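You operate a simulated robot arm through the tools that you are given. There is no shell and no other tool. Be economical: measure what you need, move in short steps, check, and stop when the job is done.

The job below is to be done with a simulated two-armed robot. You get a single attempt, and the scene is never put back.

TASK
Pick up the oil filter element from the top of the oil shelf with one hand, pass it to the other hand and put it in the green block tray.

Only the result counts: the job must be done as asked and must still hold three seconds after the hand-in. Knocking over, shifting, dropping, spilling or breaking anything else fails it.

THE ROBOT
Two 7-joint arms with two-finger grippers on one trunk, on a base that drives. Base frame: it is fixed to the floor where the robot stands at the start and does not move with it; the origin is under the middle of the robot, x ahead of it, y to its left, z up. Units: mm, degrees, N and s.
The left shoulder is at the start at [78, 216, 1132], the right one opposite. With the tool pointing down near the work surface each hand reaches from about 300 to 820 mm from the robot's upright axis, wherever it stands, measured 20 degrees to its own side. Places, roughly: green block tray (22x27 cm) [3360, -480, 500]. Payload 3.18 kg a hand.
The tool frame of a hand sits at the grasp point between the pads (the TCP): z along the fingers, y along the line on which they close. The tips reach 30 mm beyond it. The gripper opens to 144 mm. The gripper's body begins 103 mm behind the TCP.
Orientation is that of the tool frame in the base frame, as a unit quaternion [w, x, y, z]. With the fingers straight down and closing along the base's y, the tool's x points along the base's -x, its y along +y and its z along -z.

THE INTERFACE
- The arms move only by the tool nudge_tool. It takes "left_moves", "right_moves" or both (then of equal length, played together; a hand with none holds still); each is a list of rows, each a list of 7 numbers: the shift along the tool's x, y, z in mm, then the turn, a rotation vector about the tool's x, y, z in degrees, then the closure, from 0 (fully open) to 1 (shut). In form: [[x, y, z, ax, ay, az, grip], ...]. A call has 1 to 12 rows; each row is the pose to reach, as a shift and turn from the pose commanded when the call began, along the tool's axes at that moment. Rows are played at 5 a second. More than 50 mm and 8.6 degrees between two rows, or a gripper value outside its range, and nothing of the call is played. A pose out of reach is approached as far as the arm can. The call stops where the force on the tool passes 40 N (or 10 N more than at its start, if that is more) or the arm is blocked; 0.2 s more then pass. Each finger halts on what it meets, pressing with about 28 N; the grip force reading is that of the motor and also rises with nothing between the fingers. The clock runs only during rows and for 0.2 s after the last one: add rows that repeat a pose to give the fingers time. It gives the time, the measured TCP pose, the force on the tool (base axes), the opening and the grip force at its end, in the units of the frame above (readings bear some noise), with the torque about the TCP (base axes, N m) and any sound that the robot's microphone picked up, and new pictures: "pictures" is both (left out), scene, wrist or none (wrist: the cameras of the hands that moved).
- Cameras (640 x 400 px; columns grow to the right, rows downward): "scene" is now at [174, -18.3, 1328.6]; the picture's right is [-0.19, -0.98, 0.00], its down [-0.49, 0.09, -0.87] and it looks along [0.85, -0.16, -0.50] (base axes); focal length 265 px, centre (320, 200). "left" rides on the left gripper at [76, -16, -143] in its tool frame; the picture's right is [0.21, 0.98, 0.00], its down [-0.84, 0.18, -0.51] and it looks along [-0.50, 0.11, 0.86] (tool axes); focal length 218 px, centre (320, 200). "right" rides on the right gripper at [76, 16, -143] in its tool frame; the picture's right is [-0.21, 0.98, 0.00], its down [-0.84, -0.18, -0.51] and it looks along [-0.50, -0.11, 0.86] (tool axes); focal length 218 px, centre (320, 200). There is no depth. A picture from a camera that has moved, and an enlarged one, comes with that camera's place and axes in the base frame and with its lens.
- move_column(by): slides the trunk up (or, below 0, down) by that many mm; the arms and the scene camera ride with it, the base frame stays. It gives what a move gives, with no picture.
- steer(legs): drives the robot by 1 to 6 legs, each [ahead, left, turn to the left] in mm, mm and degrees, along the robot's own axes; the way and the turn of a leg run together, so that a leg with both is an arc; at most 1500 mm and 180 degrees a leg. The arms and the cameras ride along, it lands a little off, and it stops where it bumps. It gives what a move gives, and a new picture of the scene camera.
- turn_head(pan, tilt): turns the head with the scene camera to pan (to the left, within 80 degrees either way) and tilt (down, from -29 to 69), counted from straight ahead of the robot. It gives what a move gives, and a new picture of the scene camera.
- inspect(camera, box): a new picture of the part [left, top, right, bottom] of that camera's present view, enlarged. No time passes.
- hand_in(): hands the job in; it is judged then, once.

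Work in short steps. Places have to be worked out from the pictures, the camera data and where the tool is seen: move nearer, look again, correct. Check each grasp and each placing, and mend what went wrong. You have 120 turns and 260 pictures in all, those below and enlarged ones among them. Open the grippers and draw the arms clear of the work before you hand the job in, unless the task says otherwise; then end with one line.

The tools are called after "Emit:" by a JSON object that holds its "api" and its "payload". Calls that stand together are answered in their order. nudge_tool: Moves the arms, as the interface text tells. Its arguments: {"type":"object","properties":{"left_moves":{"type":"array"},"right_moves":{"type":"array"},"pictures":{"type":"string","enum":["both","scene","wrist","none"]}},"required":[]} The other tools are called the same way: move_column (by) slides the trunk up or down; steer (legs) drives the base; turn_head (pan, tilt) turns the head that bears the scene camera; inspect (camera, box) takes an enlarged picture of a part of a camera's view; hand_in () hands the job in.

At the start:

```text
clock: 0.0
left_ee_pos: [495.9, 36.2, 1172.2]
left_tool_rot: [0.0, -0.002, 1.0, -0.001]
left_force: [-0.2, 0.5, 0.4]
left_torque: [0.01, 0.01, -0.03]
left_grip_width: 143.9
left_finger_force: 0.1
right_ee_pos: [497.8, -371.5, 1122.4]
right_tool_rot: [0.001, 0.001, 1.0, -0.001]
right_force: [0.9, 0.4, -1.3]
right_torque: [0.01, 0.04, 0.01]
right_grip_width: 143.9
right_finger_force: 0.0
trunk travel left (down, up): [-214.0, 155.0]
robot x, y, heading: [-0.1, 1.7, -0.1]
head pan, tilt: [-10.8, 30.1]
```

scene: 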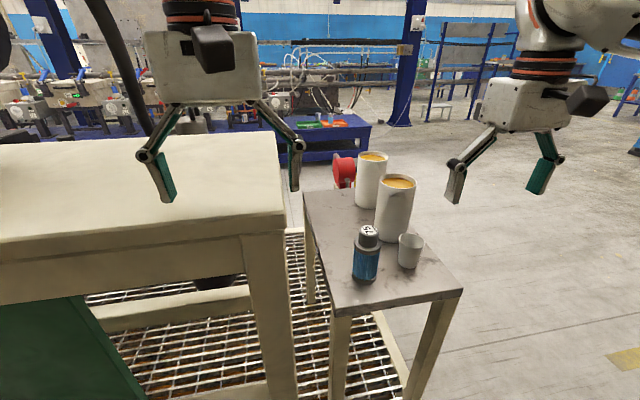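
right: 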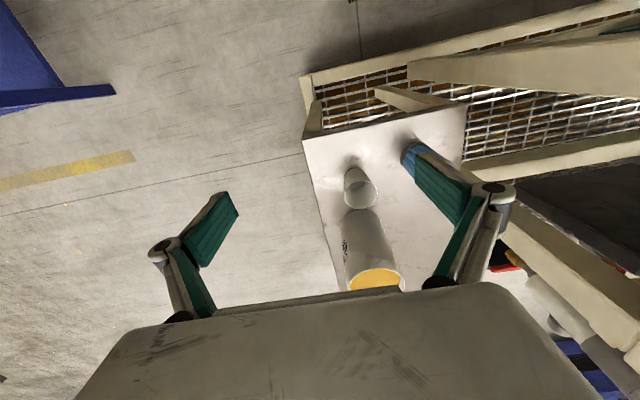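
left: 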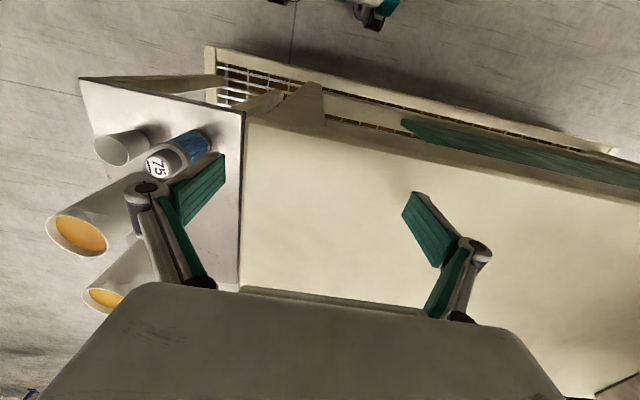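

I'll look closer at the objects on the small table ahead and at the distant benches.

Emit:
{"api": "inspect", "payload": {"camera": "scene", "box": [290, 130, 470, 300]}}

Emit:
{"api": "inspect", "payload": {"camera": "scene", "box": [200, 50, 440, 200]}}

Emit:
{"api": "inspect", "payload": {"camera": "left", "box": [40, 70, 260, 320]}}

```text
2.35 times, centred on (380, 215) of scene
camera zoom: at [174.0, -18.3, 1328.6], right [-0.19, -0.98, 0.0], down [-0.49, 0.09, -0.87], along [0.85, -0.16, -0.5], focal length 623 px, centre (179, 165)
```

zoom: 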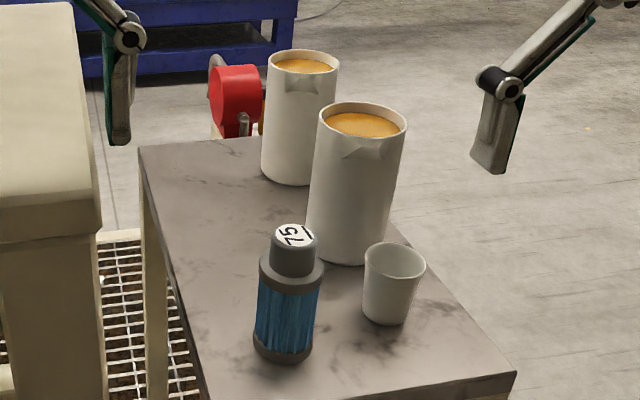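

```text
2.67 times, centred on (320, 125) of scene
camera zoom: at [174.0, -18.3, 1328.6], right [-0.19, -0.98, 0.0], down [-0.49, 0.09, -0.87], along [0.85, -0.16, -0.5], focal length 706 px, centre (320, 400)
```

zoom: 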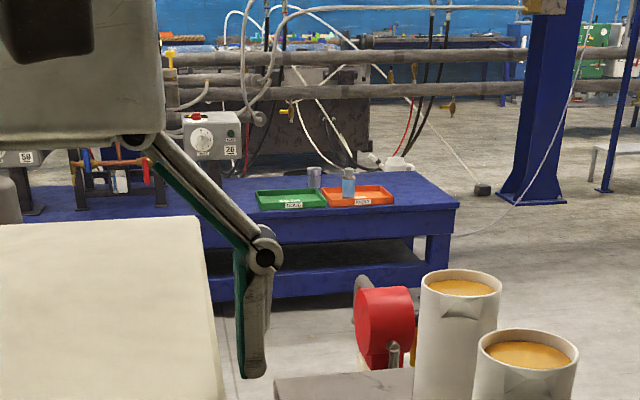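

```text
1.60 times, centred on (150, 195) of left
camera zoom: at [417.8, 19.8, 1314.6], right [-0.21, 0.98, 0.0], down [0.84, 0.18, 0.51], along [0.5, 0.11, -0.86], focal length 349 px, centre (592, 208)
```

zoom: 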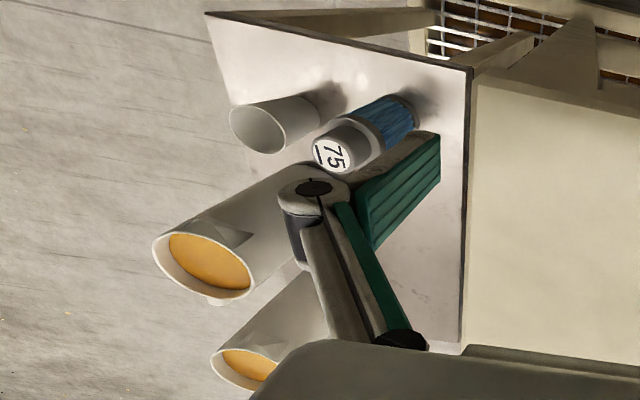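

The filter is the blue pleated cylinder marked 75, at about (600,-205), z 848 to 991, about 62 mm across. The bench top lies close under the left hand. My plan is to grip it low with the right hand, tilted forward, then have the left hand take it from above. I start by raising the left hand and backing off a little.

Emit:
{"api": "nudge_tool", "payload": {"left_moves": [[0, 0, -40, 0, 0, 0, 0], [0, 0, -80, 0, 0, 0, 0]], "pictures": "none"}}

Emit:
{"api": "steer", "payload": {"legs": [[-200, 0, 0]]}}

```text
clock: 0.6
left_ee_pos: [493.2, 35.0, 1253.2]
left_tool_rot: [0.002, 0.0, 1.0, 0.0]
left_force: [-0.1, -0.1, 0.6]
left_torque: [0.05, -0.02, -0.01]
left_grip_width: 143.8
left_finger_force: 0.1
right_ee_pos: [496.0, -372.3, 1124.2]
right_tool_rot: [0.001, 0.001, 1.0, -0.001]
right_force: [-0.5, -0.3, 0.0]
right_torque: [0.0, -0.04, 0.04]
right_grip_width: 144.2
right_finger_force: 0.0
trunk travel left (down, up): [-214.0, 155.0]
robot x, y, heading: [2.1, 3.1, 0.3]
head pan, tilt: [-10.8, 30.1]
```

```text
clock: 2.0
left_ee_pos: [352.5, 35.7, 1253.4]
left_tool_rot: [0.001, 0.0, 1.0, -0.001]
left_force: [0.3, 0.7, -0.3]
left_torque: [-0.02, 0.02, -0.01]
left_grip_width: 144.1
left_finger_force: 0.1
right_ee_pos: [356.3, -370.3, 1124.1]
right_tool_rot: [0.002, 0.001, 1.0, 0.0]
right_force: [0.6, -0.1, -0.3]
right_torque: [0.01, 0.0, -0.02]
right_grip_width: 143.9
right_finger_force: 0.1
trunk travel left (down, up): [-214.0, 155.0]
robot x, y, heading: [-139.5, 0.1, 0.1]
head pan, tilt: [-10.8, 30.1]
stopped in leg 1: the robot was blocked; the commanded pose is now the measured one
camera scene: at [33.7, -17.7, 1329.0], right [-0.19, -0.98, 0.0], down [-0.49, 0.09, -0.87], along [0.85, -0.16, -0.5], focal length 265 px, centre (320, 200)
```

scene: 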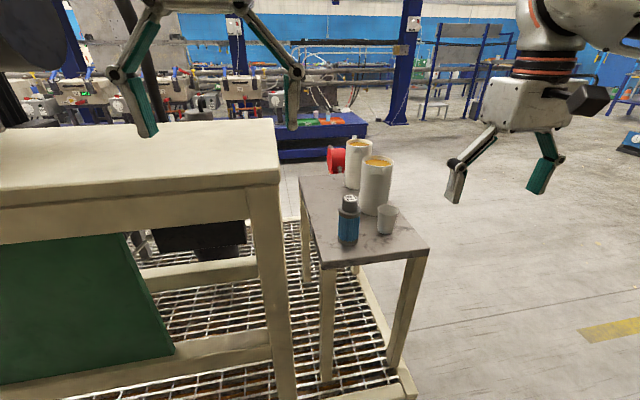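

The base bumped something behind at x -140, which still leaves enough room. Next I turn the right tool to 30° below horizontal, facing forward, while shifting it toward the filter's line.

Emit:
{"api": "nudge_tool", "payload": {"right_moves": [[-10, 15, 3, 0, -7.5, 0, 0], [-20, 30, 6, 0, -15, 0, 0], [-30, 45, 9, 0, -22.5, 0, 0], [-40, 60, 12, 0, -30, 0, 0], [-50, 75, 15, 0, -37.5, 0, 0], [-60, 90, 18, 0, -45, 0, 0], [-70, 105, 21, 0, -52.5, 0, 0], [-74, 120, 24, 0, -60, 0, 0], [-74, 120, 24, 0, -60, 0, 0]]}}

Emit:
{"api": "inspect", "payload": {"camera": "scene", "box": [290, 160, 450, 280]}}

```text
clock: 4.0
left_ee_pos: [352.6, 35.2, 1254.4]
left_tool_rot: [0.001, -0.001, 1.0, -0.001]
left_force: [-0.4, -1.0, -0.1]
left_torque: [0.03, -0.01, 0.03]
left_grip_width: 143.8
left_finger_force: 0.0
right_ee_pos: [429.9, -252.2, 1100.3]
right_tool_rot: [0.502, 0.001, 0.865, 0.001]
right_force: [-0.1, -0.8, -0.6]
right_torque: [0.0, 0.0, -0.01]
right_grip_width: 143.8
right_finger_force: 0.1
trunk travel left (down, up): [-214.0, 155.0]
robot x, y, heading: [-140.9, -0.8, 0.1]
head pan, tilt: [-10.8, 30.1]
camera scene: at [33.8, -18.2, 1328.7], right [-0.19, -0.98, 0.0], down [-0.49, 0.09, -0.87], along [0.85, -0.16, -0.5], focal length 265 px, centre (320, 200)
camera right: at [267.7, -235.3, 1105.2], right [0.1, 0.98, 0.18], down [-0.02, -0.18, 0.98], along [0.99, -0.11, 0.0], focal length 218 px, centre (320, 200)
```

scene: 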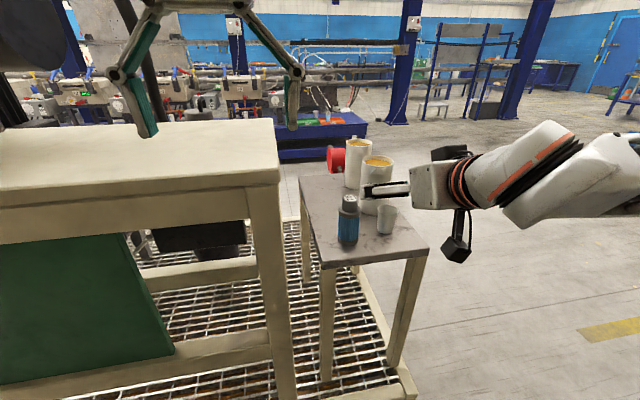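
right: 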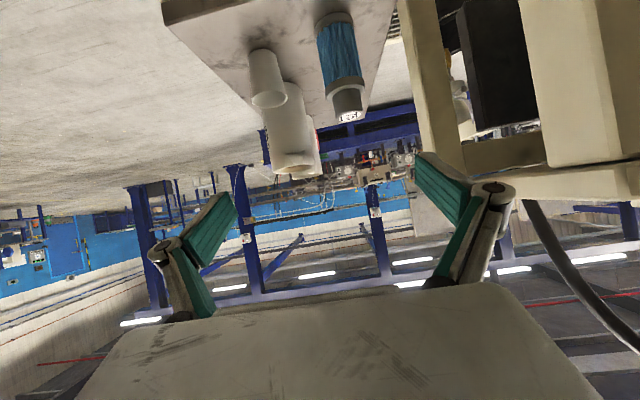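

```text
3.33 times, centred on (370, 220) of scene
camera zoom: at [33.8, -18.2, 1328.7], right [-0.19, -0.98, 0.0], down [-0.49, 0.09, -0.87], along [0.85, -0.16, -0.5], focal length 883 px, centre (153, 133)
```

zoom: 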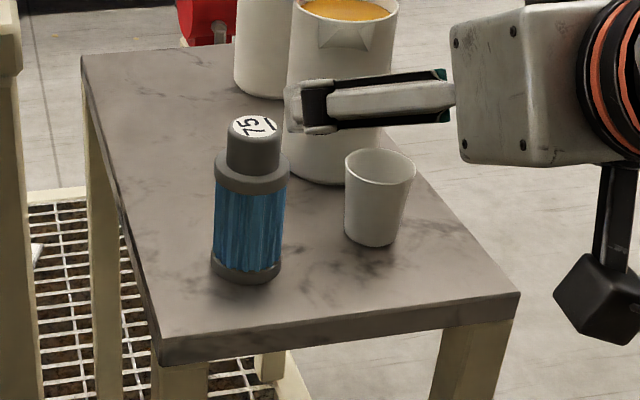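

Three views put the filter axis at about (604,-205), with its base at z 848. I move to a stand-off 130 mm back along the tool, aimed at z 890 and opened to about 100 mm.

Emit:
{"api": "nudge_tool", "payload": {"right_moves": [[24, 12, 31, 0, 0, 0, 0.15], [48, 24, 62, 0, 0, 0, 0.3], [72, 36, 93, 0, 0, 0, 0.3], [95, 47, 125, 0, 0, 0, 0.3], [95, 47, 125, 0, 0, 0, 0.3]]}}

Emit:
{"api": "inspect", "payload": {"camera": "right", "box": [160, 0, 500, 300]}}

```text
clock: 5.2
left_ee_pos: [352.3, 35.3, 1254.9]
left_tool_rot: [0.002, -0.001, 1.0, -0.001]
left_force: [0.2, 0.4, 0.2]
left_torque: [0.02, -0.02, -0.01]
left_grip_width: 144.0
left_finger_force: 0.0
right_ee_pos: [491.7, -205.7, 956.5]
right_tool_rot: [0.501, 0.0, 0.865, 0.0]
right_force: [-0.2, -0.5, 0.4]
right_torque: [0.01, -0.02, -0.02]
right_grip_width: 101.0
right_finger_force: 0.0
trunk travel left (down, up): [-214.0, 155.0]
robot x, y, heading: [-138.4, -2.1, -0.2]
head pan, tilt: [-10.8, 30.1]
camera scene: at [33.4, -18.0, 1328.9], right [-0.19, -0.98, 0.0], down [-0.49, 0.09, -0.87], along [0.85, -0.16, -0.5], focal length 265 px, centre (320, 200)
camera right: at [329.7, -187.7, 960.8], right [0.1, 0.98, 0.18], down [-0.02, -0.18, 0.98], along [0.99, -0.11, 0.0], focal length 218 px, centre (320, 200)
```

scene: 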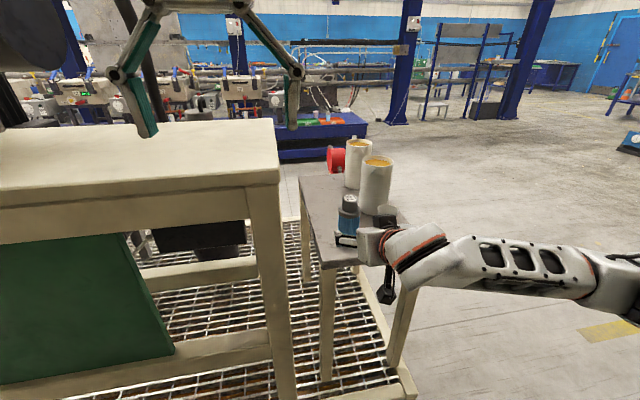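
right: 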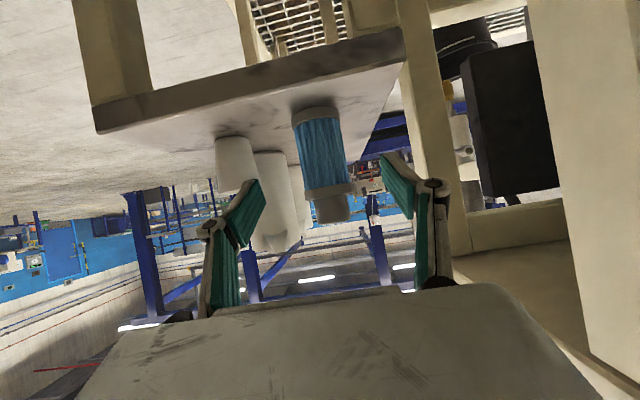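

```text
1.33 times, centred on (330, 150) of right
camera zoom: at [329.7, -187.7, 960.8], right [0.1, 0.98, 0.18], down [-0.02, -0.18, 0.98], along [0.99, -0.11, 0.0], focal length 291 px, centre (307, 267)
```

zoom: 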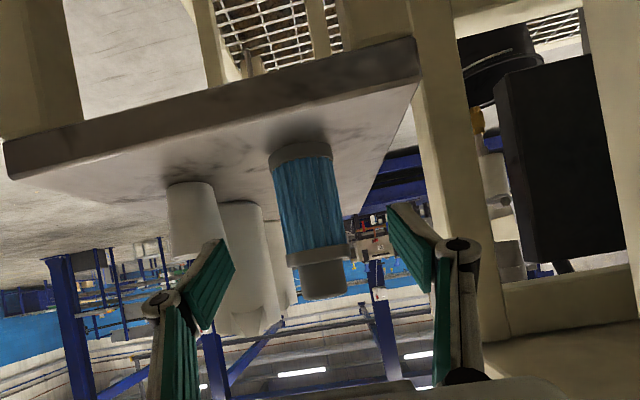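

The filter is centred between the fingers. I advance 130 mm along the tool axis with the opening held.

Emit:
{"api": "nudge_tool", "payload": {"right_moves": [[0, -1, 35, 0, 0, 0, 0.3], [0, -1, 70, 0, 0, 0, 0.3], [0, -1, 100, 0, 0, 0, 0.3], [0, -1, 128, 0, 0, 0, 0.3], [0, -1, 128, 0, 0, 0, 0.3]]}}

Emit:
{"api": "inspect", "payload": {"camera": "scene", "box": [290, 160, 450, 280]}}

```text
clock: 6.4
left_ee_pos: [351.6, 35.7, 1253.8]
left_tool_rot: [0.0, -0.001, 1.0, -0.001]
left_force: [-0.1, 0.0, 0.3]
left_torque: [0.02, 0.01, 0.02]
left_grip_width: 143.8
left_finger_force: 0.1
right_ee_pos: [602.0, -206.5, 891.8]
right_tool_rot: [0.501, 0.001, 0.866, 0.0]
right_force: [0.8, 0.3, 0.0]
right_torque: [-0.01, -0.02, -0.01]
right_grip_width: 100.9
right_finger_force: 0.1
trunk travel left (down, up): [-214.0, 155.0]
robot x, y, heading: [-140.5, 3.6, 0.0]
head pan, tilt: [-10.8, 30.1]
camera scene: at [33.7, -18.2, 1328.7], right [-0.19, -0.98, 0.0], down [-0.49, 0.09, -0.87], along [0.85, -0.16, -0.5], focal length 265 px, centre (320, 200)
camera right: at [439.4, -188.9, 896.6], right [0.11, 0.98, 0.18], down [-0.02, -0.18, 0.98], along [0.99, -0.11, 0.0], focal length 218 px, centre (320, 200)
```

scene: 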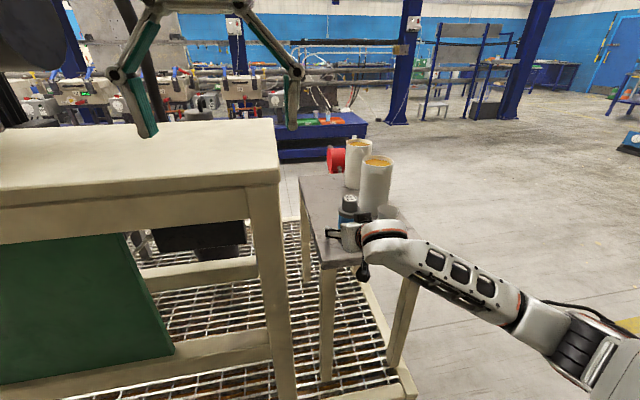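
right: 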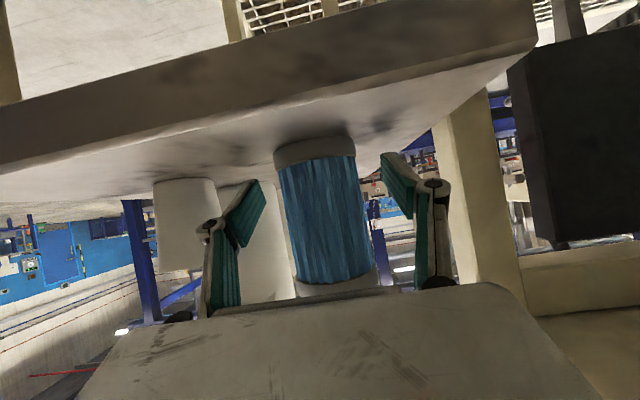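

```text
3.33 times, centred on (370, 220) of scene
camera zoom: at [33.7, -18.2, 1328.7], right [-0.19, -0.98, 0.0], down [-0.49, 0.09, -0.87], along [0.85, -0.16, -0.5], focal length 883 px, centre (153, 133)
```

zoom: 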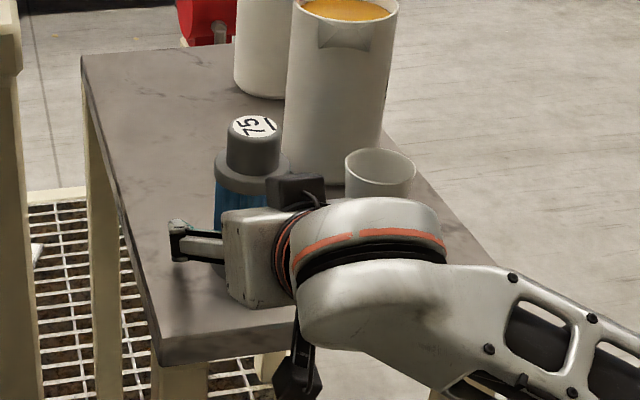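

The TCP sits on the filter axis at z 892. I close the gripper here.

Emit:
{"api": "nudge_tool", "payload": {"right_moves": [[0, 0, 0, 0, 0, 0, 0.45], [0, 0, 0, 0, 0, 0, 0.6], [0, 0, 0, 0, 0, 0, 0.8], [0, 0, 0, 0, 0, 0, 0.8]], "pictures": "wrist"}}

```text
clock: 7.4
left_ee_pos: [352.8, 35.3, 1254.4]
left_tool_rot: [0.001, 0.0, 1.0, -0.001]
left_force: [-1.3, 0.4, -0.8]
left_torque: [-0.02, 0.01, 0.03]
left_grip_width: 144.2
left_finger_force: 0.1
right_ee_pos: [601.7, -204.1, 892.1]
right_tool_rot: [0.501, 0.001, 0.865, 0.0]
right_force: [-1.6, -1.0, 0.0]
right_torque: [0.06, 0.01, 0.04]
right_grip_width: 57.0
right_finger_force: 27.6
trunk travel left (down, up): [-214.0, 155.0]
robot x, y, heading: [-142.7, -1.0, -0.2]
head pan, tilt: [-10.8, 30.1]
camera right: at [439.2, -188.5, 896.5], right [0.11, 0.98, 0.18], down [-0.02, -0.18, 0.98], along [0.99, -0.11, 0.0], focal length 218 px, centre (320, 200)
```

right: 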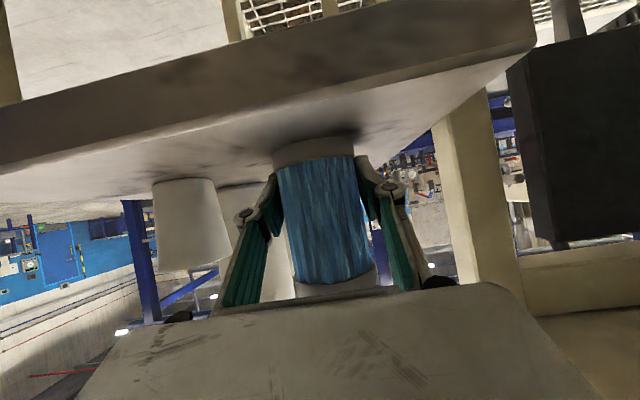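

Gripped at 57 mm width. I lift straight up 120 mm.

Emit:
{"api": "nudge_tool", "payload": {"right_moves": [[-17, 0, -10, 0, 0, 0, 0.8], [-43, 0, -25, 0, 0, 0, 0.8], [-78, 0, -45, 0, 0, 0, 0.8], [-104, 0, -60, 0, 0, 0, 0.8], [-104, 0, -60, 0, 0, 0, 0.8]]}}

```text
clock: 8.6
left_ee_pos: [354.5, 35.5, 1253.9]
left_tool_rot: [0.001, 0.001, 1.0, -0.001]
left_force: [-0.6, 0.0, 0.3]
left_torque: [-0.03, -0.01, -0.01]
left_grip_width: 144.4
left_finger_force: 0.1
right_ee_pos: [601.8, -206.0, 1012.7]
right_tool_rot: [0.501, 0.001, 0.865, 0.0]
right_force: [0.1, -1.0, -1.9]
right_torque: [0.0, 0.0, 0.01]
right_grip_width: 57.0
right_finger_force: 27.9
trunk travel left (down, up): [-214.0, 155.0]
robot x, y, heading: [-139.5, 1.0, 0.0]
head pan, tilt: [-10.8, 30.1]
camera scene: at [34.4, -18.3, 1328.5], right [-0.19, -0.98, 0.0], down [-0.49, 0.09, -0.87], along [0.85, -0.16, -0.5], focal length 265 px, centre (320, 200)
camera right: at [439.8, -188.9, 1016.9], right [0.11, 0.98, 0.18], down [-0.02, -0.18, 0.98], along [0.99, -0.11, 0.0], focal length 218 px, centre (320, 200)
```

scene: 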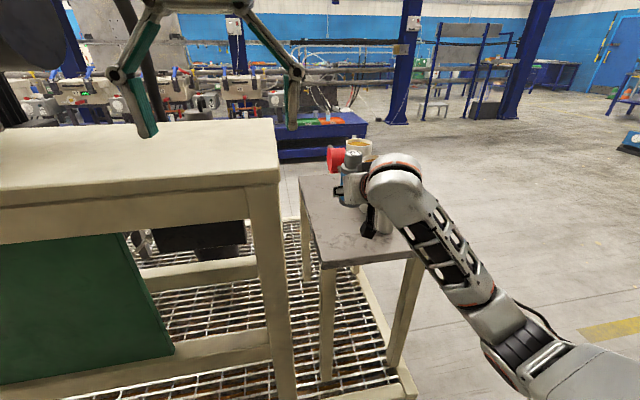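
right: 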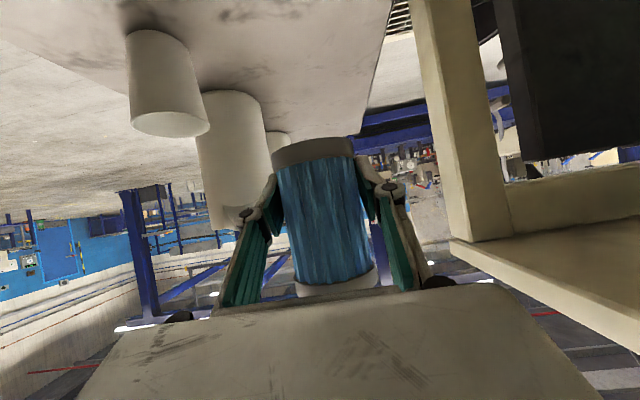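

The filter came up cleanly. I draw it back 200 mm and yaw the left hand 90°, so its fingers will close along x, across the right hand's fingers.

Emit:
{"api": "nudge_tool", "payload": {"right_moves": [[10, 0, -17, 0, 0, 0, 0.8], [20, 0, -34, 0, 0, 0, 0.8], [30, 0, -52, 0, 0, 0, 0.8], [40, 0, -69, 0, 0, 0, 0.8], [50, 0, -86, 0, 0, 0, 0.8], [60, 0, -104, 0, 0, 0, 0.8], [70, 0, -121, 0, 0, 0, 0.8], [80, 0, -138, 0, 0, 0, 0.8], [90, 0, -156, 0, 0, 0, 0.8], [95, 0, -164, 0, 0, 0, 0.8], [100, 0, -173, 0, 0, 0, 0.8], [100, 0, -173, 0, 0, 0, 0.8]], "left_moves": [[0, 0, 0, 0, 0, 8.2, 0], [0, 0, 0, 0, 0, 16.4, 0], [0, 0, 0, 0, 0, 24.6, 0], [0, 0, 0, 0, 0, 32.8, 0], [0, 0, 0, 0, 0, 41, 0], [0, 0, 0, 0, 0, 49.2, 0], [0, 0, 0, 0, 0, 57.4, 0], [0, 0, 0, 0, 0, 65.6, 0], [0, 0, 0, 0, 0, 73.8, 0], [0, 0, 0, 0, 0, 82, 0], [0, 0, 0, 0, 0, 90, 0], [0, 0, 0, 0, 0, 90, 0]]}}

```text
clock: 11.2
left_ee_pos: [201.0, 17.3, 1241.7]
left_tool_rot: [0.037, 0.414, 0.896, -0.155]
left_force: [-1.1, -0.4, 0.9]
left_torque: [0.2, -0.22, 0.07]
left_grip_width: 143.9
left_finger_force: 0.1
left hand out of reach, approached as far as the arm can: row 2, 3, 4, 5, 6, 7, 8, 9, 10, 11, 12
right_ee_pos: [418.6, -218.4, 1014.6]
right_tool_rot: [0.505, 0.01, 0.863, -0.014]
right_force: [-1.0, -1.5, -1.6]
right_torque: [0.08, -0.03, 0.15]
right_grip_width: 57.2
right_finger_force: 28.4
right hand out of reach, approached as far as the arm can: row 10, 11, 12
trunk travel left (down, up): [-214.0, 155.0]
robot x, y, heading: [-143.6, -3.1, -0.3]
head pan, tilt: [-10.8, 30.1]
camera scene: at [31.4, -23.2, 1329.2], right [-0.19, -0.98, 0.0], down [-0.49, 0.1, -0.87], along [0.85, -0.16, -0.5], focal length 265 px, centre (320, 200)
camera right: at [257.7, -197.1, 1017.5], right [0.13, 0.98, 0.17], down [-0.03, -0.17, 0.99], along [0.99, -0.13, 0.01], focal length 218 px, centre (320, 200)
camera left: at [147.5, 107.8, 1365.8], right [0.6, 0.75, -0.28], down [0.72, -0.35, 0.6], along [0.35, -0.56, -0.75], focal length 218 px, centre (320, 200)
```

scene: 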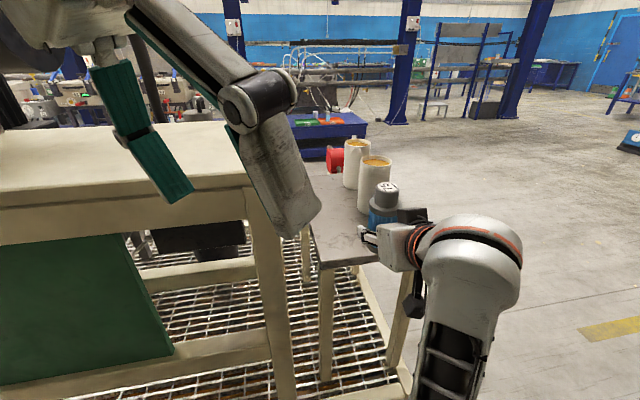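
right: 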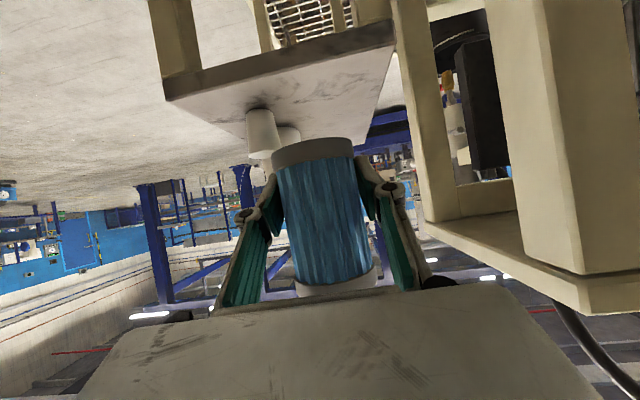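
left: 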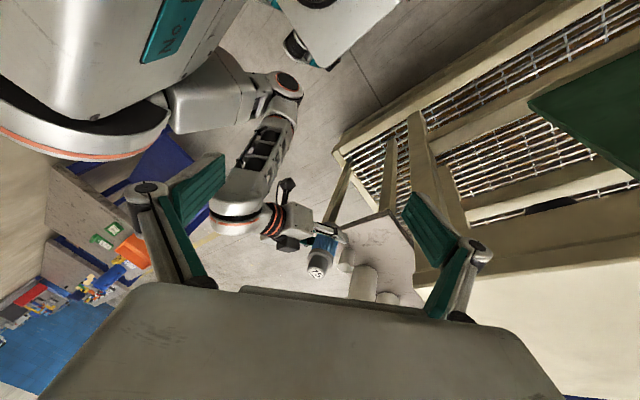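

The left arm ran into its limits with that yaw. I undo the turn and check the readings to see how the command frame behaves.

Emit:
{"api": "nudge_tool", "payload": {"left_moves": [[0, 0, 0, 0, 0, -8.2, 0], [0, 0, 0, 0, 0, -16.4, 0], [0, 0, 0, 0, 0, -24.6, 0]], "pictures": "none"}}

```text
clock: 12.0
left_ee_pos: [202.3, 23.4, 1240.9]
left_tool_rot: [0.003, 0.213, 0.964, -0.16]
left_force: [0.3, 0.0, -0.6]
left_torque: [0.03, 0.02, 0.0]
left_grip_width: 143.7
left_finger_force: 0.0
right_ee_pos: [421.0, -214.8, 1011.9]
right_tool_rot: [0.502, 0.006, 0.865, -0.015]
right_force: [0.1, -0.4, -1.2]
right_torque: [0.02, -0.02, 0.01]
right_grip_width: 57.4
right_finger_force: 28.1
trunk travel left (down, up): [-214.0, 155.0]
robot x, y, heading: [-142.5, -2.5, -0.0]
head pan, tilt: [-10.8, 30.1]
```

Commands now start from the measured pose. I look to the right for open floor where the arms have more room.

Emit:
{"api": "turn_head", "payload": {"pan": -70, "tilt": 35}}

Emit:
{"api": "turn_head", "payload": {"pan": -25, "tilt": 20}}

```text
clock: 13.3
left_ee_pos: [201.9, 23.9, 1239.7]
left_tool_rot: [0.002, 0.214, 0.964, -0.16]
left_force: [0.1, -0.1, 0.0]
left_torque: [-0.02, -0.02, 0.0]
left_grip_width: 143.7
left_finger_force: 0.0
right_ee_pos: [422.2, -211.8, 1009.3]
right_tool_rot: [0.5, 0.004, 0.866, -0.015]
right_force: [0.3, 0.2, -2.3]
right_torque: [-0.01, 0.0, 0.0]
right_grip_width: 56.9
right_finger_force: 28.2
trunk travel left (down, up): [-214.0, 155.0]
robot x, y, heading: [-138.6, 3.3, 0.2]
head pan, tilt: [-70.0, 35.0]
camera scene: at [-24.4, -83.9, 1320.9], right [-0.94, -0.34, 0.0], down [-0.2, 0.54, -0.82], along [0.28, -0.77, -0.57], focal length 265 px, centre (320, 200)
```

scene: 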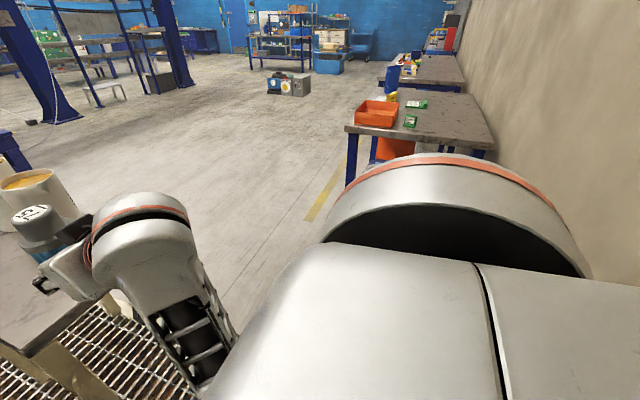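

```text
clock: 14.4
left_ee_pos: [202.3, 23.7, 1239.0]
left_tool_rot: [0.001, 0.214, 0.964, -0.16]
left_force: [-0.8, -0.1, -0.8]
left_torque: [0.04, 0.01, -0.02]
left_grip_width: 144.1
left_finger_force: 0.0
right_ee_pos: [419.7, -213.1, 1008.9]
right_tool_rot: [0.5, 0.004, 0.866, -0.016]
right_force: [-0.2, -0.6, -2.4]
right_torque: [0.02, 0.0, 0.02]
right_grip_width: 57.1
right_finger_force: 27.8
trunk travel left (down, up): [-214.0, 155.0]
robot x, y, heading: [-141.3, 3.2, 0.0]
head pan, tilt: [-25.0, 20.0]
camera scene: at [29.8, -40.6, 1344.7], right [-0.42, -0.91, 0.0], down [-0.31, 0.14, -0.94], along [0.85, -0.4, -0.34], focal length 265 px, centre (320, 200)
```

scene: 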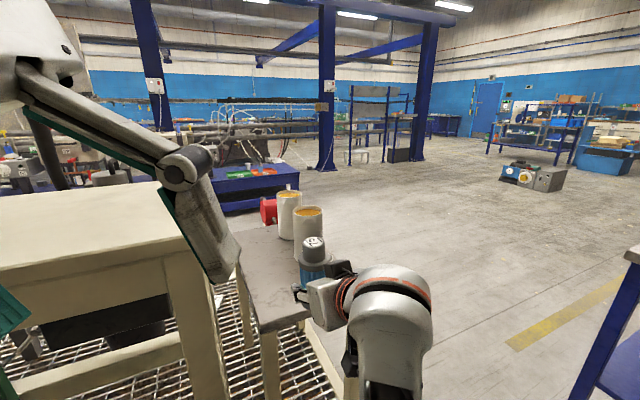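

There is an open aisle between the shelf (y≈-420) and a table near y≈-1600. I strafe right into it.

Emit:
{"api": "steer", "payload": {"legs": [[0, -450, 0], [0, -450, 0]]}}

```text
clock: 23.0
left_ee_pos: [201.9, -877.5, 1240.6]
left_tool_rot: [0.001, 0.213, 0.964, -0.16]
left_force: [0.4, 0.6, -0.1]
left_torque: [-0.02, -0.03, 0.0]
left_grip_width: 143.7
left_finger_force: 0.1
right_ee_pos: [421.1, -1111.6, 1008.2]
right_tool_rot: [0.499, 0.002, 0.866, -0.014]
right_force: [0.3, -0.2, -3.0]
right_torque: [0.06, 0.0, 0.01]
right_grip_width: 57.0
right_finger_force: 28.4
trunk travel left (down, up): [-214.0, 155.0]
robot x, y, heading: [-137.3, -898.9, 0.3]
head pan, tilt: [-25.0, 20.0]
camera scene: at [29.9, -941.5, 1344.7], right [-0.42, -0.91, 0.0], down [-0.31, 0.14, -0.94], along [0.85, -0.4, -0.34], focal length 265 px, centre (320, 200)
```

scene: 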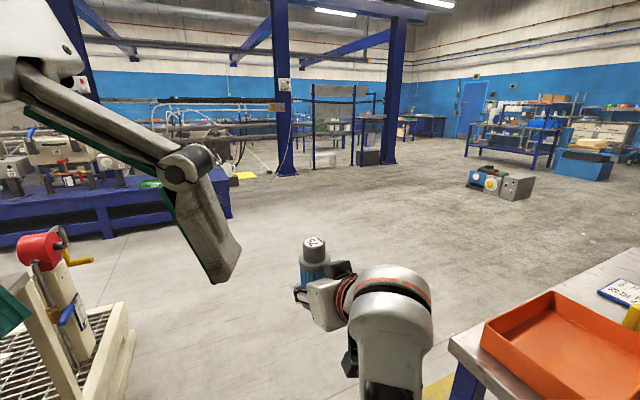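

There is open floor ahead. I bring the left hand forward and set it back to pointing straight down.

Emit:
{"api": "nudge_tool", "payload": {"left_moves": [[-41, 15, -2, -3, 0, -4, 0], [-82, 30, -4, -6, 0, -8, 0], [-123, 44, -6, -9, 0, -12, 0], [-164, 59, -7, -12, 0, -16, 0], [-206, 74, -9, -15, 0, -20, 0], [-247, 89, -11, -18.5, 0, -24.6, 0], [-247, 89, -11, -18.5, 0, -24.6, 0]], "pictures": "scene"}}

```text
clock: 24.6
left_ee_pos: [438.6, -878.1, 1196.2]
left_tool_rot: [0.005, 0.002, 1.0, -0.002]
left_force: [-1.6, 1.6, 1.2]
left_torque: [-0.04, -0.17, 0.01]
left_grip_width: 143.9
left_finger_force: 0.1
left hand out of reach, approached as far as the arm can: row 5, 6, 7
right_ee_pos: [418.2, -1112.5, 1009.6]
right_tool_rot: [0.501, 0.001, 0.865, -0.016]
right_force: [-1.0, 0.7, -1.2]
right_torque: [0.03, -0.02, -0.02]
right_grip_width: 56.9
right_finger_force: 28.3
trunk travel left (down, up): [-214.0, 155.0]
robot x, y, heading: [-142.6, -900.3, 0.3]
head pan, tilt: [-25.0, 20.0]
camera scene: at [26.9, -940.2, 1345.2], right [-0.42, -0.91, 0.0], down [-0.31, 0.14, -0.94], along [0.85, -0.4, -0.34], focal length 265 px, centre (320, 200)
```

scene: 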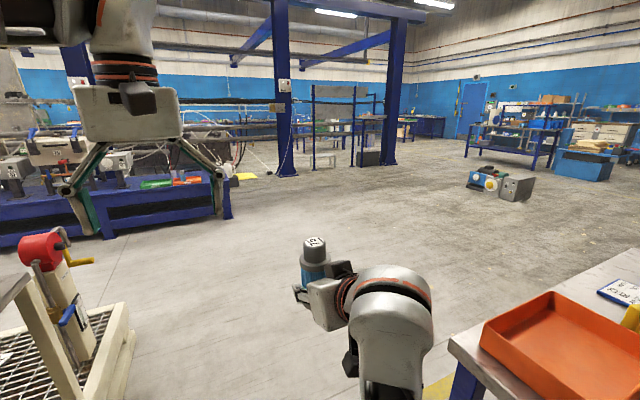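

The left arm's limit is height, so I'll do the handover lower. I bring the right hand in, down and yawed 35° to the left. The left hand goes down 90 mm and yaws 42°.

Emit:
{"api": "nudge_tool", "payload": {"right_moves": [[4, 18, 14, -5, 0, -2.9, 0.8], [9, 37, 28, -10, 0, -5.8, 0.8], [13, 55, 42, -15, 0, -8.7, 0.8], [17, 73, 56, -20, 0, -11.6, 0.8], [22, 92, 70, -25, 0, -14.5, 0.8], [26, 110, 84, -30, 0, -17.4, 0.8], [26, 110, 84, -30, 0, -17.4, 0.8]], "left_moves": [[0, 0, 30, 0, 0, 7, 0], [0, 0, 60, 0, 0, 14, 0], [0, 0, 90, 0, 0, 21, 0], [0, 0, 90, 0, 0, 28, 0], [0, 0, 90, 0, 0, 35, 0], [0, 0, 90, 0, 0, 42, 0], [0, 0, 90, 0, 0, 42, 0]]}}

```text
clock: 26.2
left_ee_pos: [440.0, -851.7, 1123.5]
left_tool_rot: [0.017, 0.133, 0.991, -0.012]
left_force: [-0.6, 0.0, 0.3]
left_torque: [-0.02, 0.03, 0.0]
left_grip_width: 143.9
left_finger_force: 0.0
left hand out of reach, approached as far as the arm can: row 1, 2, 3, 4, 5, 6, 7
right_ee_pos: [481.9, -1003.4, 941.2]
right_tool_rot: [0.475, -0.257, 0.83, 0.136]
right_force: [-0.9, -0.1, -2.3]
right_torque: [0.0, -0.01, -0.01]
right_grip_width: 57.1
right_finger_force: 27.6
trunk travel left (down, up): [-214.0, 155.0]
robot x, y, heading: [-142.7, -900.6, 0.2]
head pan, tilt: [-25.0, 20.0]
camera scene: at [30.0, -941.0, 1344.7], right [-0.42, -0.91, 0.0], down [-0.31, 0.14, -0.94], along [0.85, -0.4, -0.34], focal length 265 px, centre (320, 200)
camera right: at [337.3, -1079.4, 947.7], right [-0.46, 0.88, 0.16], down [0.09, -0.14, 0.99], along [0.89, 0.46, -0.01], focal length 218 px, centre (320, 200)
camera left: at [357.4, -843.7, 1263.9], right [0.06, 1.0, -0.03], down [0.84, -0.03, 0.53], along [0.53, -0.05, -0.84], focal length 218 px, centre (320, 200)
```

scene: 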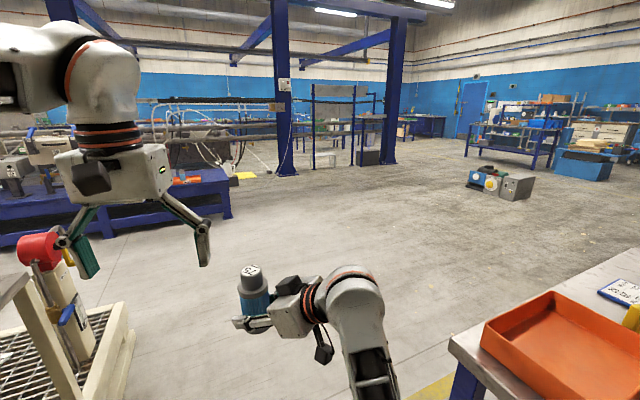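
right: 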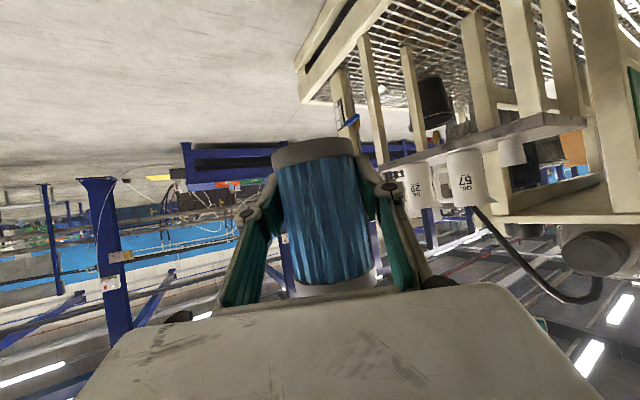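
left: 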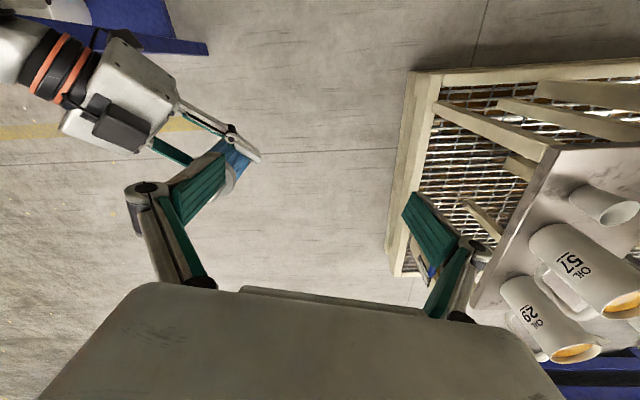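

Positive yaw is at a joint limit on the left wrist, so I try the other direction.

Emit:
{"api": "nudge_tool", "payload": {"left_moves": [[0, 0, 0, 0, 0, -8.5, 0], [0, 0, 0, 0, 0, -17, 0], [0, 0, 0, 0, 0, -25.5, 0], [0, 0, 0, 0, 0, -34, 0], [0, 0, 0, 0, 0, -42.5, 0], [0, 0, 0, 0, 0, -51, 0], [0, 0, 0, 0, 0, -59.5, 0], [0, 0, 0, 0, 0, -68, 0], [0, 0, 0, 0, 0, -76, 0], [0, 0, 0, 0, 0, -76, 0]]}}

```text
clock: 28.4
left_ee_pos: [440.5, -851.1, 1124.4]
left_tool_rot: [0.007, -0.507, 0.862, -0.019]
left_force: [0.5, 0.1, 0.5]
left_torque: [-0.03, 0.01, 0.0]
left_grip_width: 143.9
left_finger_force: 0.0
right_ee_pos: [481.8, -1004.4, 940.1]
right_tool_rot: [0.475, -0.256, 0.831, 0.134]
right_force: [-0.3, 0.4, -2.7]
right_torque: [0.0, 0.02, -0.02]
right_grip_width: 56.8
right_finger_force: 27.7
trunk travel left (down, up): [-214.0, 155.0]
robot x, y, heading: [-140.4, -900.9, 0.0]
head pan, tilt: [-25.0, 20.0]
camera scene: at [29.9, -941.2, 1344.7], right [-0.42, -0.91, 0.0], down [-0.31, 0.14, -0.94], along [0.85, -0.4, -0.34], focal length 265 px, centre (320, 200)
camera left: at [412.5, -922.2, 1267.7], right [-0.96, 0.29, -0.04], down [0.24, 0.84, 0.49], along [0.18, 0.46, -0.87], focal length 218 px, centre (320, 200)
```

scene: 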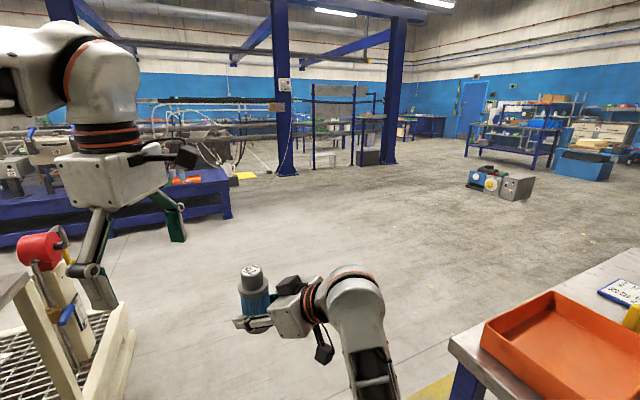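
left: 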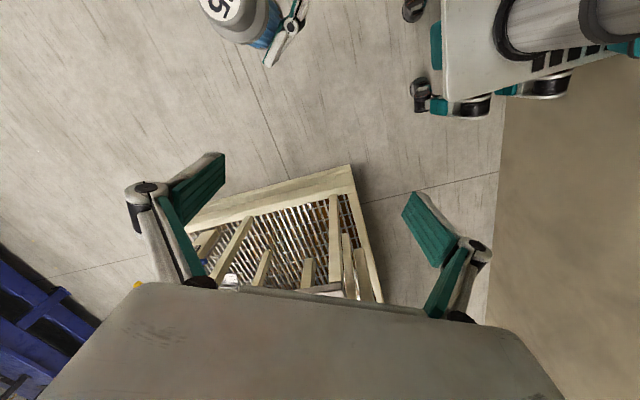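

Negative yaw works. I finish the left turn so it closes along x, and swing the right tool back so it faces straight forward, which puts the fingers square to each other.

Emit:
{"api": "nudge_tool", "payload": {"right_moves": [[0, 0, 0, 6.9, 0, 4, 0.8], [0, 0, 0, 13.8, 0, 8, 0.8], [0, 0, 0, 20.7, 0, 12, 0.8], [0, 0, 0, 27.7, 0, 16, 0.8], [0, 0, 0, 27.7, 0, 16, 0.8]], "left_moves": [[0, 0, 0, -0.5, 0, -7.3, 0], [0, 0, 0, -1, -0.5, -14.6, 0], [0, 0, 0, -1.5, -0.7, -22, 0], [0, 0, 0, -2.1, -1, -29.1, 0], [0, 0, 0, -2.1, -1, -29.1, 0]]}}

```text
clock: 29.5
left_ee_pos: [439.5, -852.7, 1123.4]
left_tool_rot: [-0.001, -0.707, 0.707, -0.001]
left_force: [-0.3, 0.5, -0.7]
left_torque: [0.02, 0.03, -0.01]
left_grip_width: 144.0
left_finger_force: 0.0
right_ee_pos: [498.4, -1127.0, 909.9]
right_tool_rot: [0.481, 0.039, 0.871, -0.091]
right_force: [0.1, -0.2, -2.4]
right_torque: [0.01, 0.02, 0.02]
right_grip_width: 56.6
right_finger_force: 27.7
trunk travel left (down, up): [-214.0, 155.0]
robot x, y, heading: [-137.6, -902.4, 0.2]
head pan, tilt: [-25.0, 20.0]
stopped in row 5 (right hand): the arm was blocked; the commanded pose is now the measured one
camera scene: at [29.7, -941.5, 1344.7], right [-0.42, -0.91, 0.0], down [-0.31, 0.14, -0.94], along [0.85, -0.4, -0.34], focal length 265 px, centre (320, 200)
camera right: at [340.3, -1084.9, 918.0], right [0.26, 0.96, 0.06], down [0.0, -0.06, 1.0], along [0.96, -0.26, -0.02], focal length 218 px, centre (320, 200)
camera left: at [456.5, -927.8, 1267.1], right [-0.98, -0.21, 0.0], down [-0.18, 0.84, 0.51], along [-0.11, 0.49, -0.86], focal length 218 px, centre (320, 200)
```

scene: 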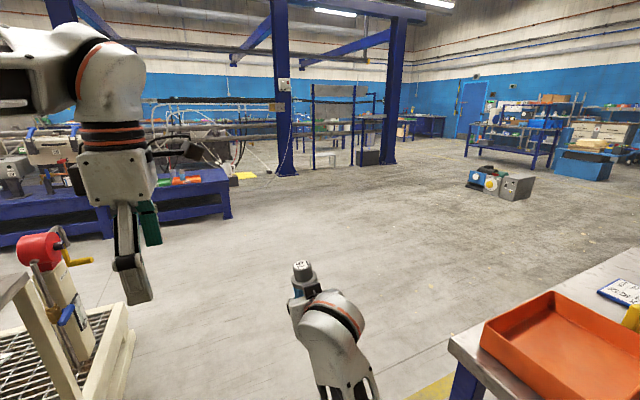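
right: 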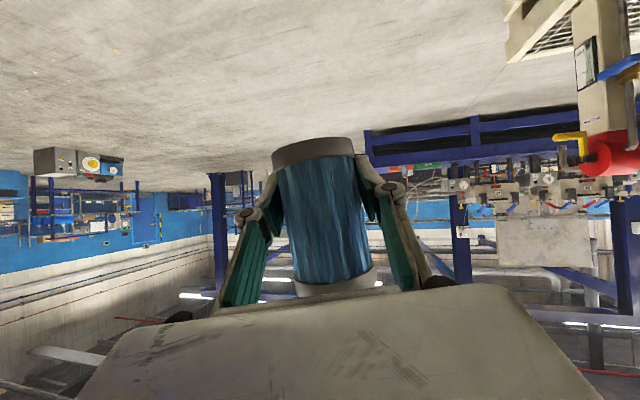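
left: 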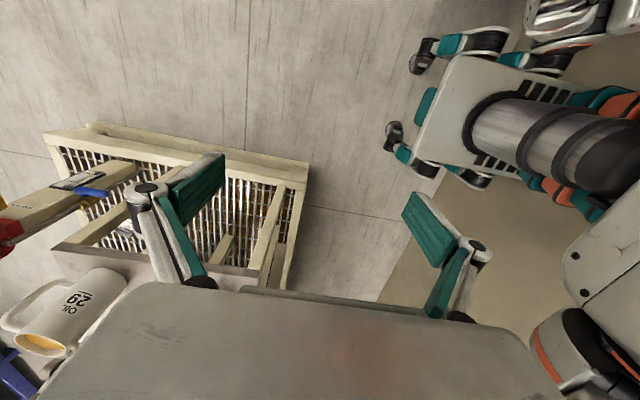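

The right arm got blocked at full swing-back, and the filter is now tilted about 7°. I correct it to upright with about 15° of yaw and bring it in by 90 mm.

Emit:
{"api": "nudge_tool", "payload": {"right_moves": [[-4, 17, -6, -5, -0.4, -1.2, 0.8], [-8, 34, -11, -10, -0.8, -2.4, 0.8], [-11, 51, -17, -14.5, -1.2, -3.6, 0.8], [-15, 69, -22, -19, -1.6, -4.8, 0.8], [-19, 86, -28, -24, -2, -6, 0.8], [-19, 86, -28, -24, -2, -6, 0.8]], "pictures": "scene"}}

```text
clock: 31.1
left_ee_pos: [440.9, -851.7, 1124.5]
left_tool_rot: [0.0, -0.706, 0.708, -0.001]
left_force: [0.4, 0.2, 0.2]
left_torque: [0.0, 0.01, -0.01]
left_grip_width: 144.2
left_finger_force: 0.0
right_ee_pos: [500.0, -1077.0, 908.9]
right_tool_rot: [0.476, -0.125, 0.871, 0.013]
right_force: [0.2, -0.3, -2.4]
right_torque: [0.0, -0.05, 0.0]
right_grip_width: 56.7
right_finger_force: 28.1
trunk travel left (down, up): [-214.0, 155.0]
robot x, y, heading: [-139.5, -897.7, -0.1]
head pan, tilt: [-25.0, 20.0]
stopped in row 6 (right hand): the arm was blocked; the commanded pose is now the measured one
camera scene: at [29.9, -941.7, 1344.7], right [-0.42, -0.91, 0.0], down [-0.31, 0.14, -0.94], along [0.85, -0.4, -0.34], focal length 265 px, centre (320, 200)
```

scene: 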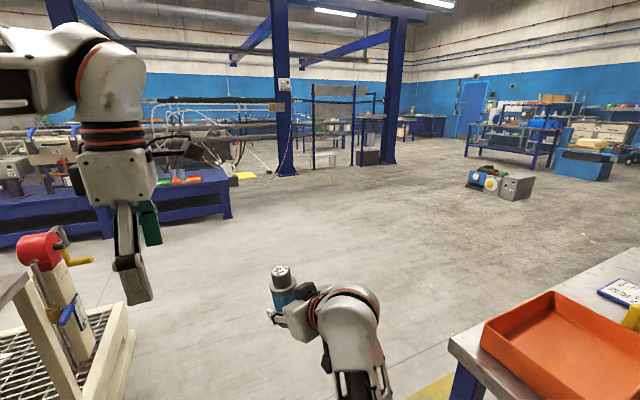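

It was blocked again short of the target. I look at the right arm's elbow to find the cause.

Emit:
{"api": "turn_head", "payload": {"pan": -60, "tilt": 55}}

```text
clock: 32.1
left_ee_pos: [440.5, -853.0, 1124.3]
left_tool_rot: [-0.001, -0.706, 0.708, -0.001]
left_force: [0.1, -0.1, -0.5]
left_torque: [0.02, 0.01, -0.04]
left_grip_width: 144.0
left_finger_force: 0.1
right_ee_pos: [501.2, -1073.9, 909.5]
right_tool_rot: [0.477, -0.125, 0.87, 0.012]
right_force: [0.0, 0.1, -2.2]
right_torque: [0.01, -0.02, 0.02]
right_grip_width: 56.7
right_finger_force: 27.9
trunk travel left (down, up): [-214.0, 155.0]
robot x, y, heading: [-139.6, -902.1, -0.1]
head pan, tilt: [-60.0, 55.0]
camera scene: at [-18.5, -964.5, 1292.7], right [-0.87, -0.5, 0.0], down [-0.41, 0.71, -0.57], along [0.29, -0.5, -0.82], focal length 265 px, centre (320, 200)
```

scene: 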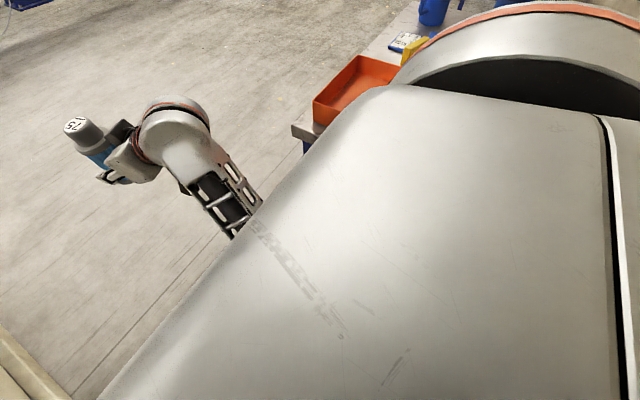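

The filter tilts about 6.5°, mostly toward +y, so I'll match the left hand to that tilt. I bring the left hand over the filter at a stand-off, opened to about 95 mm so it clears the right palm.

Emit:
{"api": "nudge_tool", "payload": {"left_moves": [[35, -11, 0, -0.3, 1, 0, 0.1], [70, -22, 0, -0.6, 2, 0, 0.2], [104, -33, 0, -0.9, 3, 0, 0.34], [138, -44, 10, -1.2, 4, 0, 0.34], [172, -56, 20, -1.5, 5, 0, 0.34], [206, -67, 30, -1.8, 6.2, 0, 0.34], [206, -67, 30, -1.8, 6.2, 0, 0.34]], "pictures": "wrist"}}

Emit:
{"api": "turn_head", "payload": {"pan": -20, "tilt": 25}}

```text
clock: 33.2
left_ee_pos: [546.1, -881.4, 1156.5]
left_tool_rot: [0.073, 0.767, -0.634, 0.068]
left_force: [0.9, -2.1, -0.7]
left_torque: [0.09, -0.02, 0.02]
left_grip_width: 95.0
left_finger_force: 0.1
left hand out of reach, approached as far as the arm can: row 5
right_ee_pos: [500.5, -1077.9, 907.3]
right_tool_rot: [0.476, -0.124, 0.87, 0.012]
right_force: [0.5, -0.7, -2.0]
right_torque: [0.02, -0.04, 0.04]
right_grip_width: 56.8
right_finger_force: 28.0
trunk travel left (down, up): [-214.0, 155.0]
robot x, y, heading: [-142.1, -898.4, 0.1]
head pan, tilt: [-60.0, 55.0]
stopped in row 5 (left hand): the arm was blocked; the commanded pose is now the measured one
camera left: at [574.8, -923.9, 1310.8], right [-0.92, -0.38, 0.07], down [-0.34, 0.88, 0.34], along [-0.19, 0.29, -0.94], focal length 218 px, centre (320, 200)
```

left: 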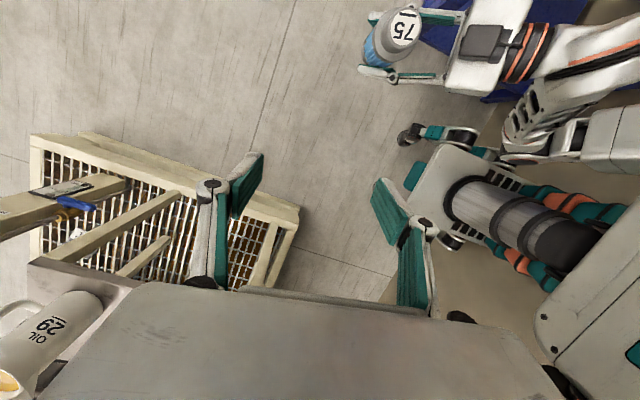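

```text
clock: 34.3
left_ee_pos: [544.8, -881.1, 1158.6]
left_tool_rot: [0.074, 0.766, -0.635, 0.07]
left_force: [0.9, -0.1, -0.2]
left_torque: [0.02, -0.03, 0.03]
left_grip_width: 94.9
left_finger_force: 0.0
right_ee_pos: [499.9, -1074.3, 909.5]
right_tool_rot: [0.477, -0.124, 0.87, 0.012]
right_force: [0.1, 0.3, -3.0]
right_torque: [-0.02, 0.01, 0.01]
right_grip_width: 56.7
right_finger_force: 28.1
trunk travel left (down, up): [-214.0, 155.0]
robot x, y, heading: [-138.8, -902.1, 0.0]
head pan, tilt: [-20.0, 25.0]
camera scene: at [32.2, -933.5, 1336.6], right [-0.34, -0.94, 0.0], down [-0.4, 0.14, -0.91], along [0.85, -0.31, -0.42], focal length 265 px, centre (320, 200)
```

scene: 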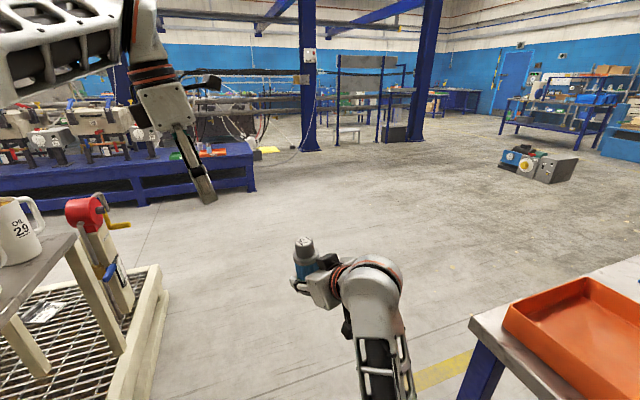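

The left arm is cramped this high, so I move the meeting point lower and more central. First I move the right hand to about (510,-980,800) and level the filter, with 30° of yaw.

Emit:
{"api": "nudge_tool", "payload": {"right_moves": [[13, 20, 16, -4, -0.7, -1.4, 0.8], [26, 40, 32, -8, -1.4, -2.8, 0.8], [40, 60, 49, -12, -2.1, -4.2, 0.8], [53, 80, 65, -16, -2.8, -5.6, 0.8], [66, 100, 81, -19.9, -3.6, -7.1, 0.8], [66, 100, 81, -19.9, -3.6, -7.1, 0.8]], "pictures": "scene"}}

```text
clock: 35.7
left_ee_pos: [544.8, -880.7, 1159.4]
left_tool_rot: [0.073, 0.766, -0.635, 0.069]
left_force: [0.1, -0.2, 1.2]
left_torque: [-0.03, 0.0, -0.01]
left_grip_width: 94.9
left_finger_force: 0.0
right_ee_pos: [509.8, -978.8, 801.4]
right_tool_rot: [0.475, -0.259, 0.83, 0.138]
right_force: [0.0, 0.0, -1.9]
right_torque: [-0.01, 0.03, -0.01]
right_grip_width: 56.9
right_finger_force: 28.1
trunk travel left (down, up): [-214.0, 155.0]
robot x, y, heading: [-136.7, -898.1, 0.2]
head pan, tilt: [-20.0, 25.0]
camera scene: at [32.0, -933.3, 1336.7], right [-0.34, -0.94, 0.0], down [-0.4, 0.14, -0.91], along [0.85, -0.31, -0.42], focal length 265 px, centre (320, 200)
```

scene: 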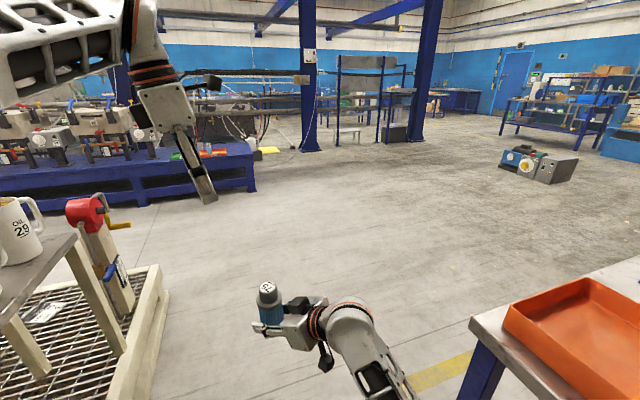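

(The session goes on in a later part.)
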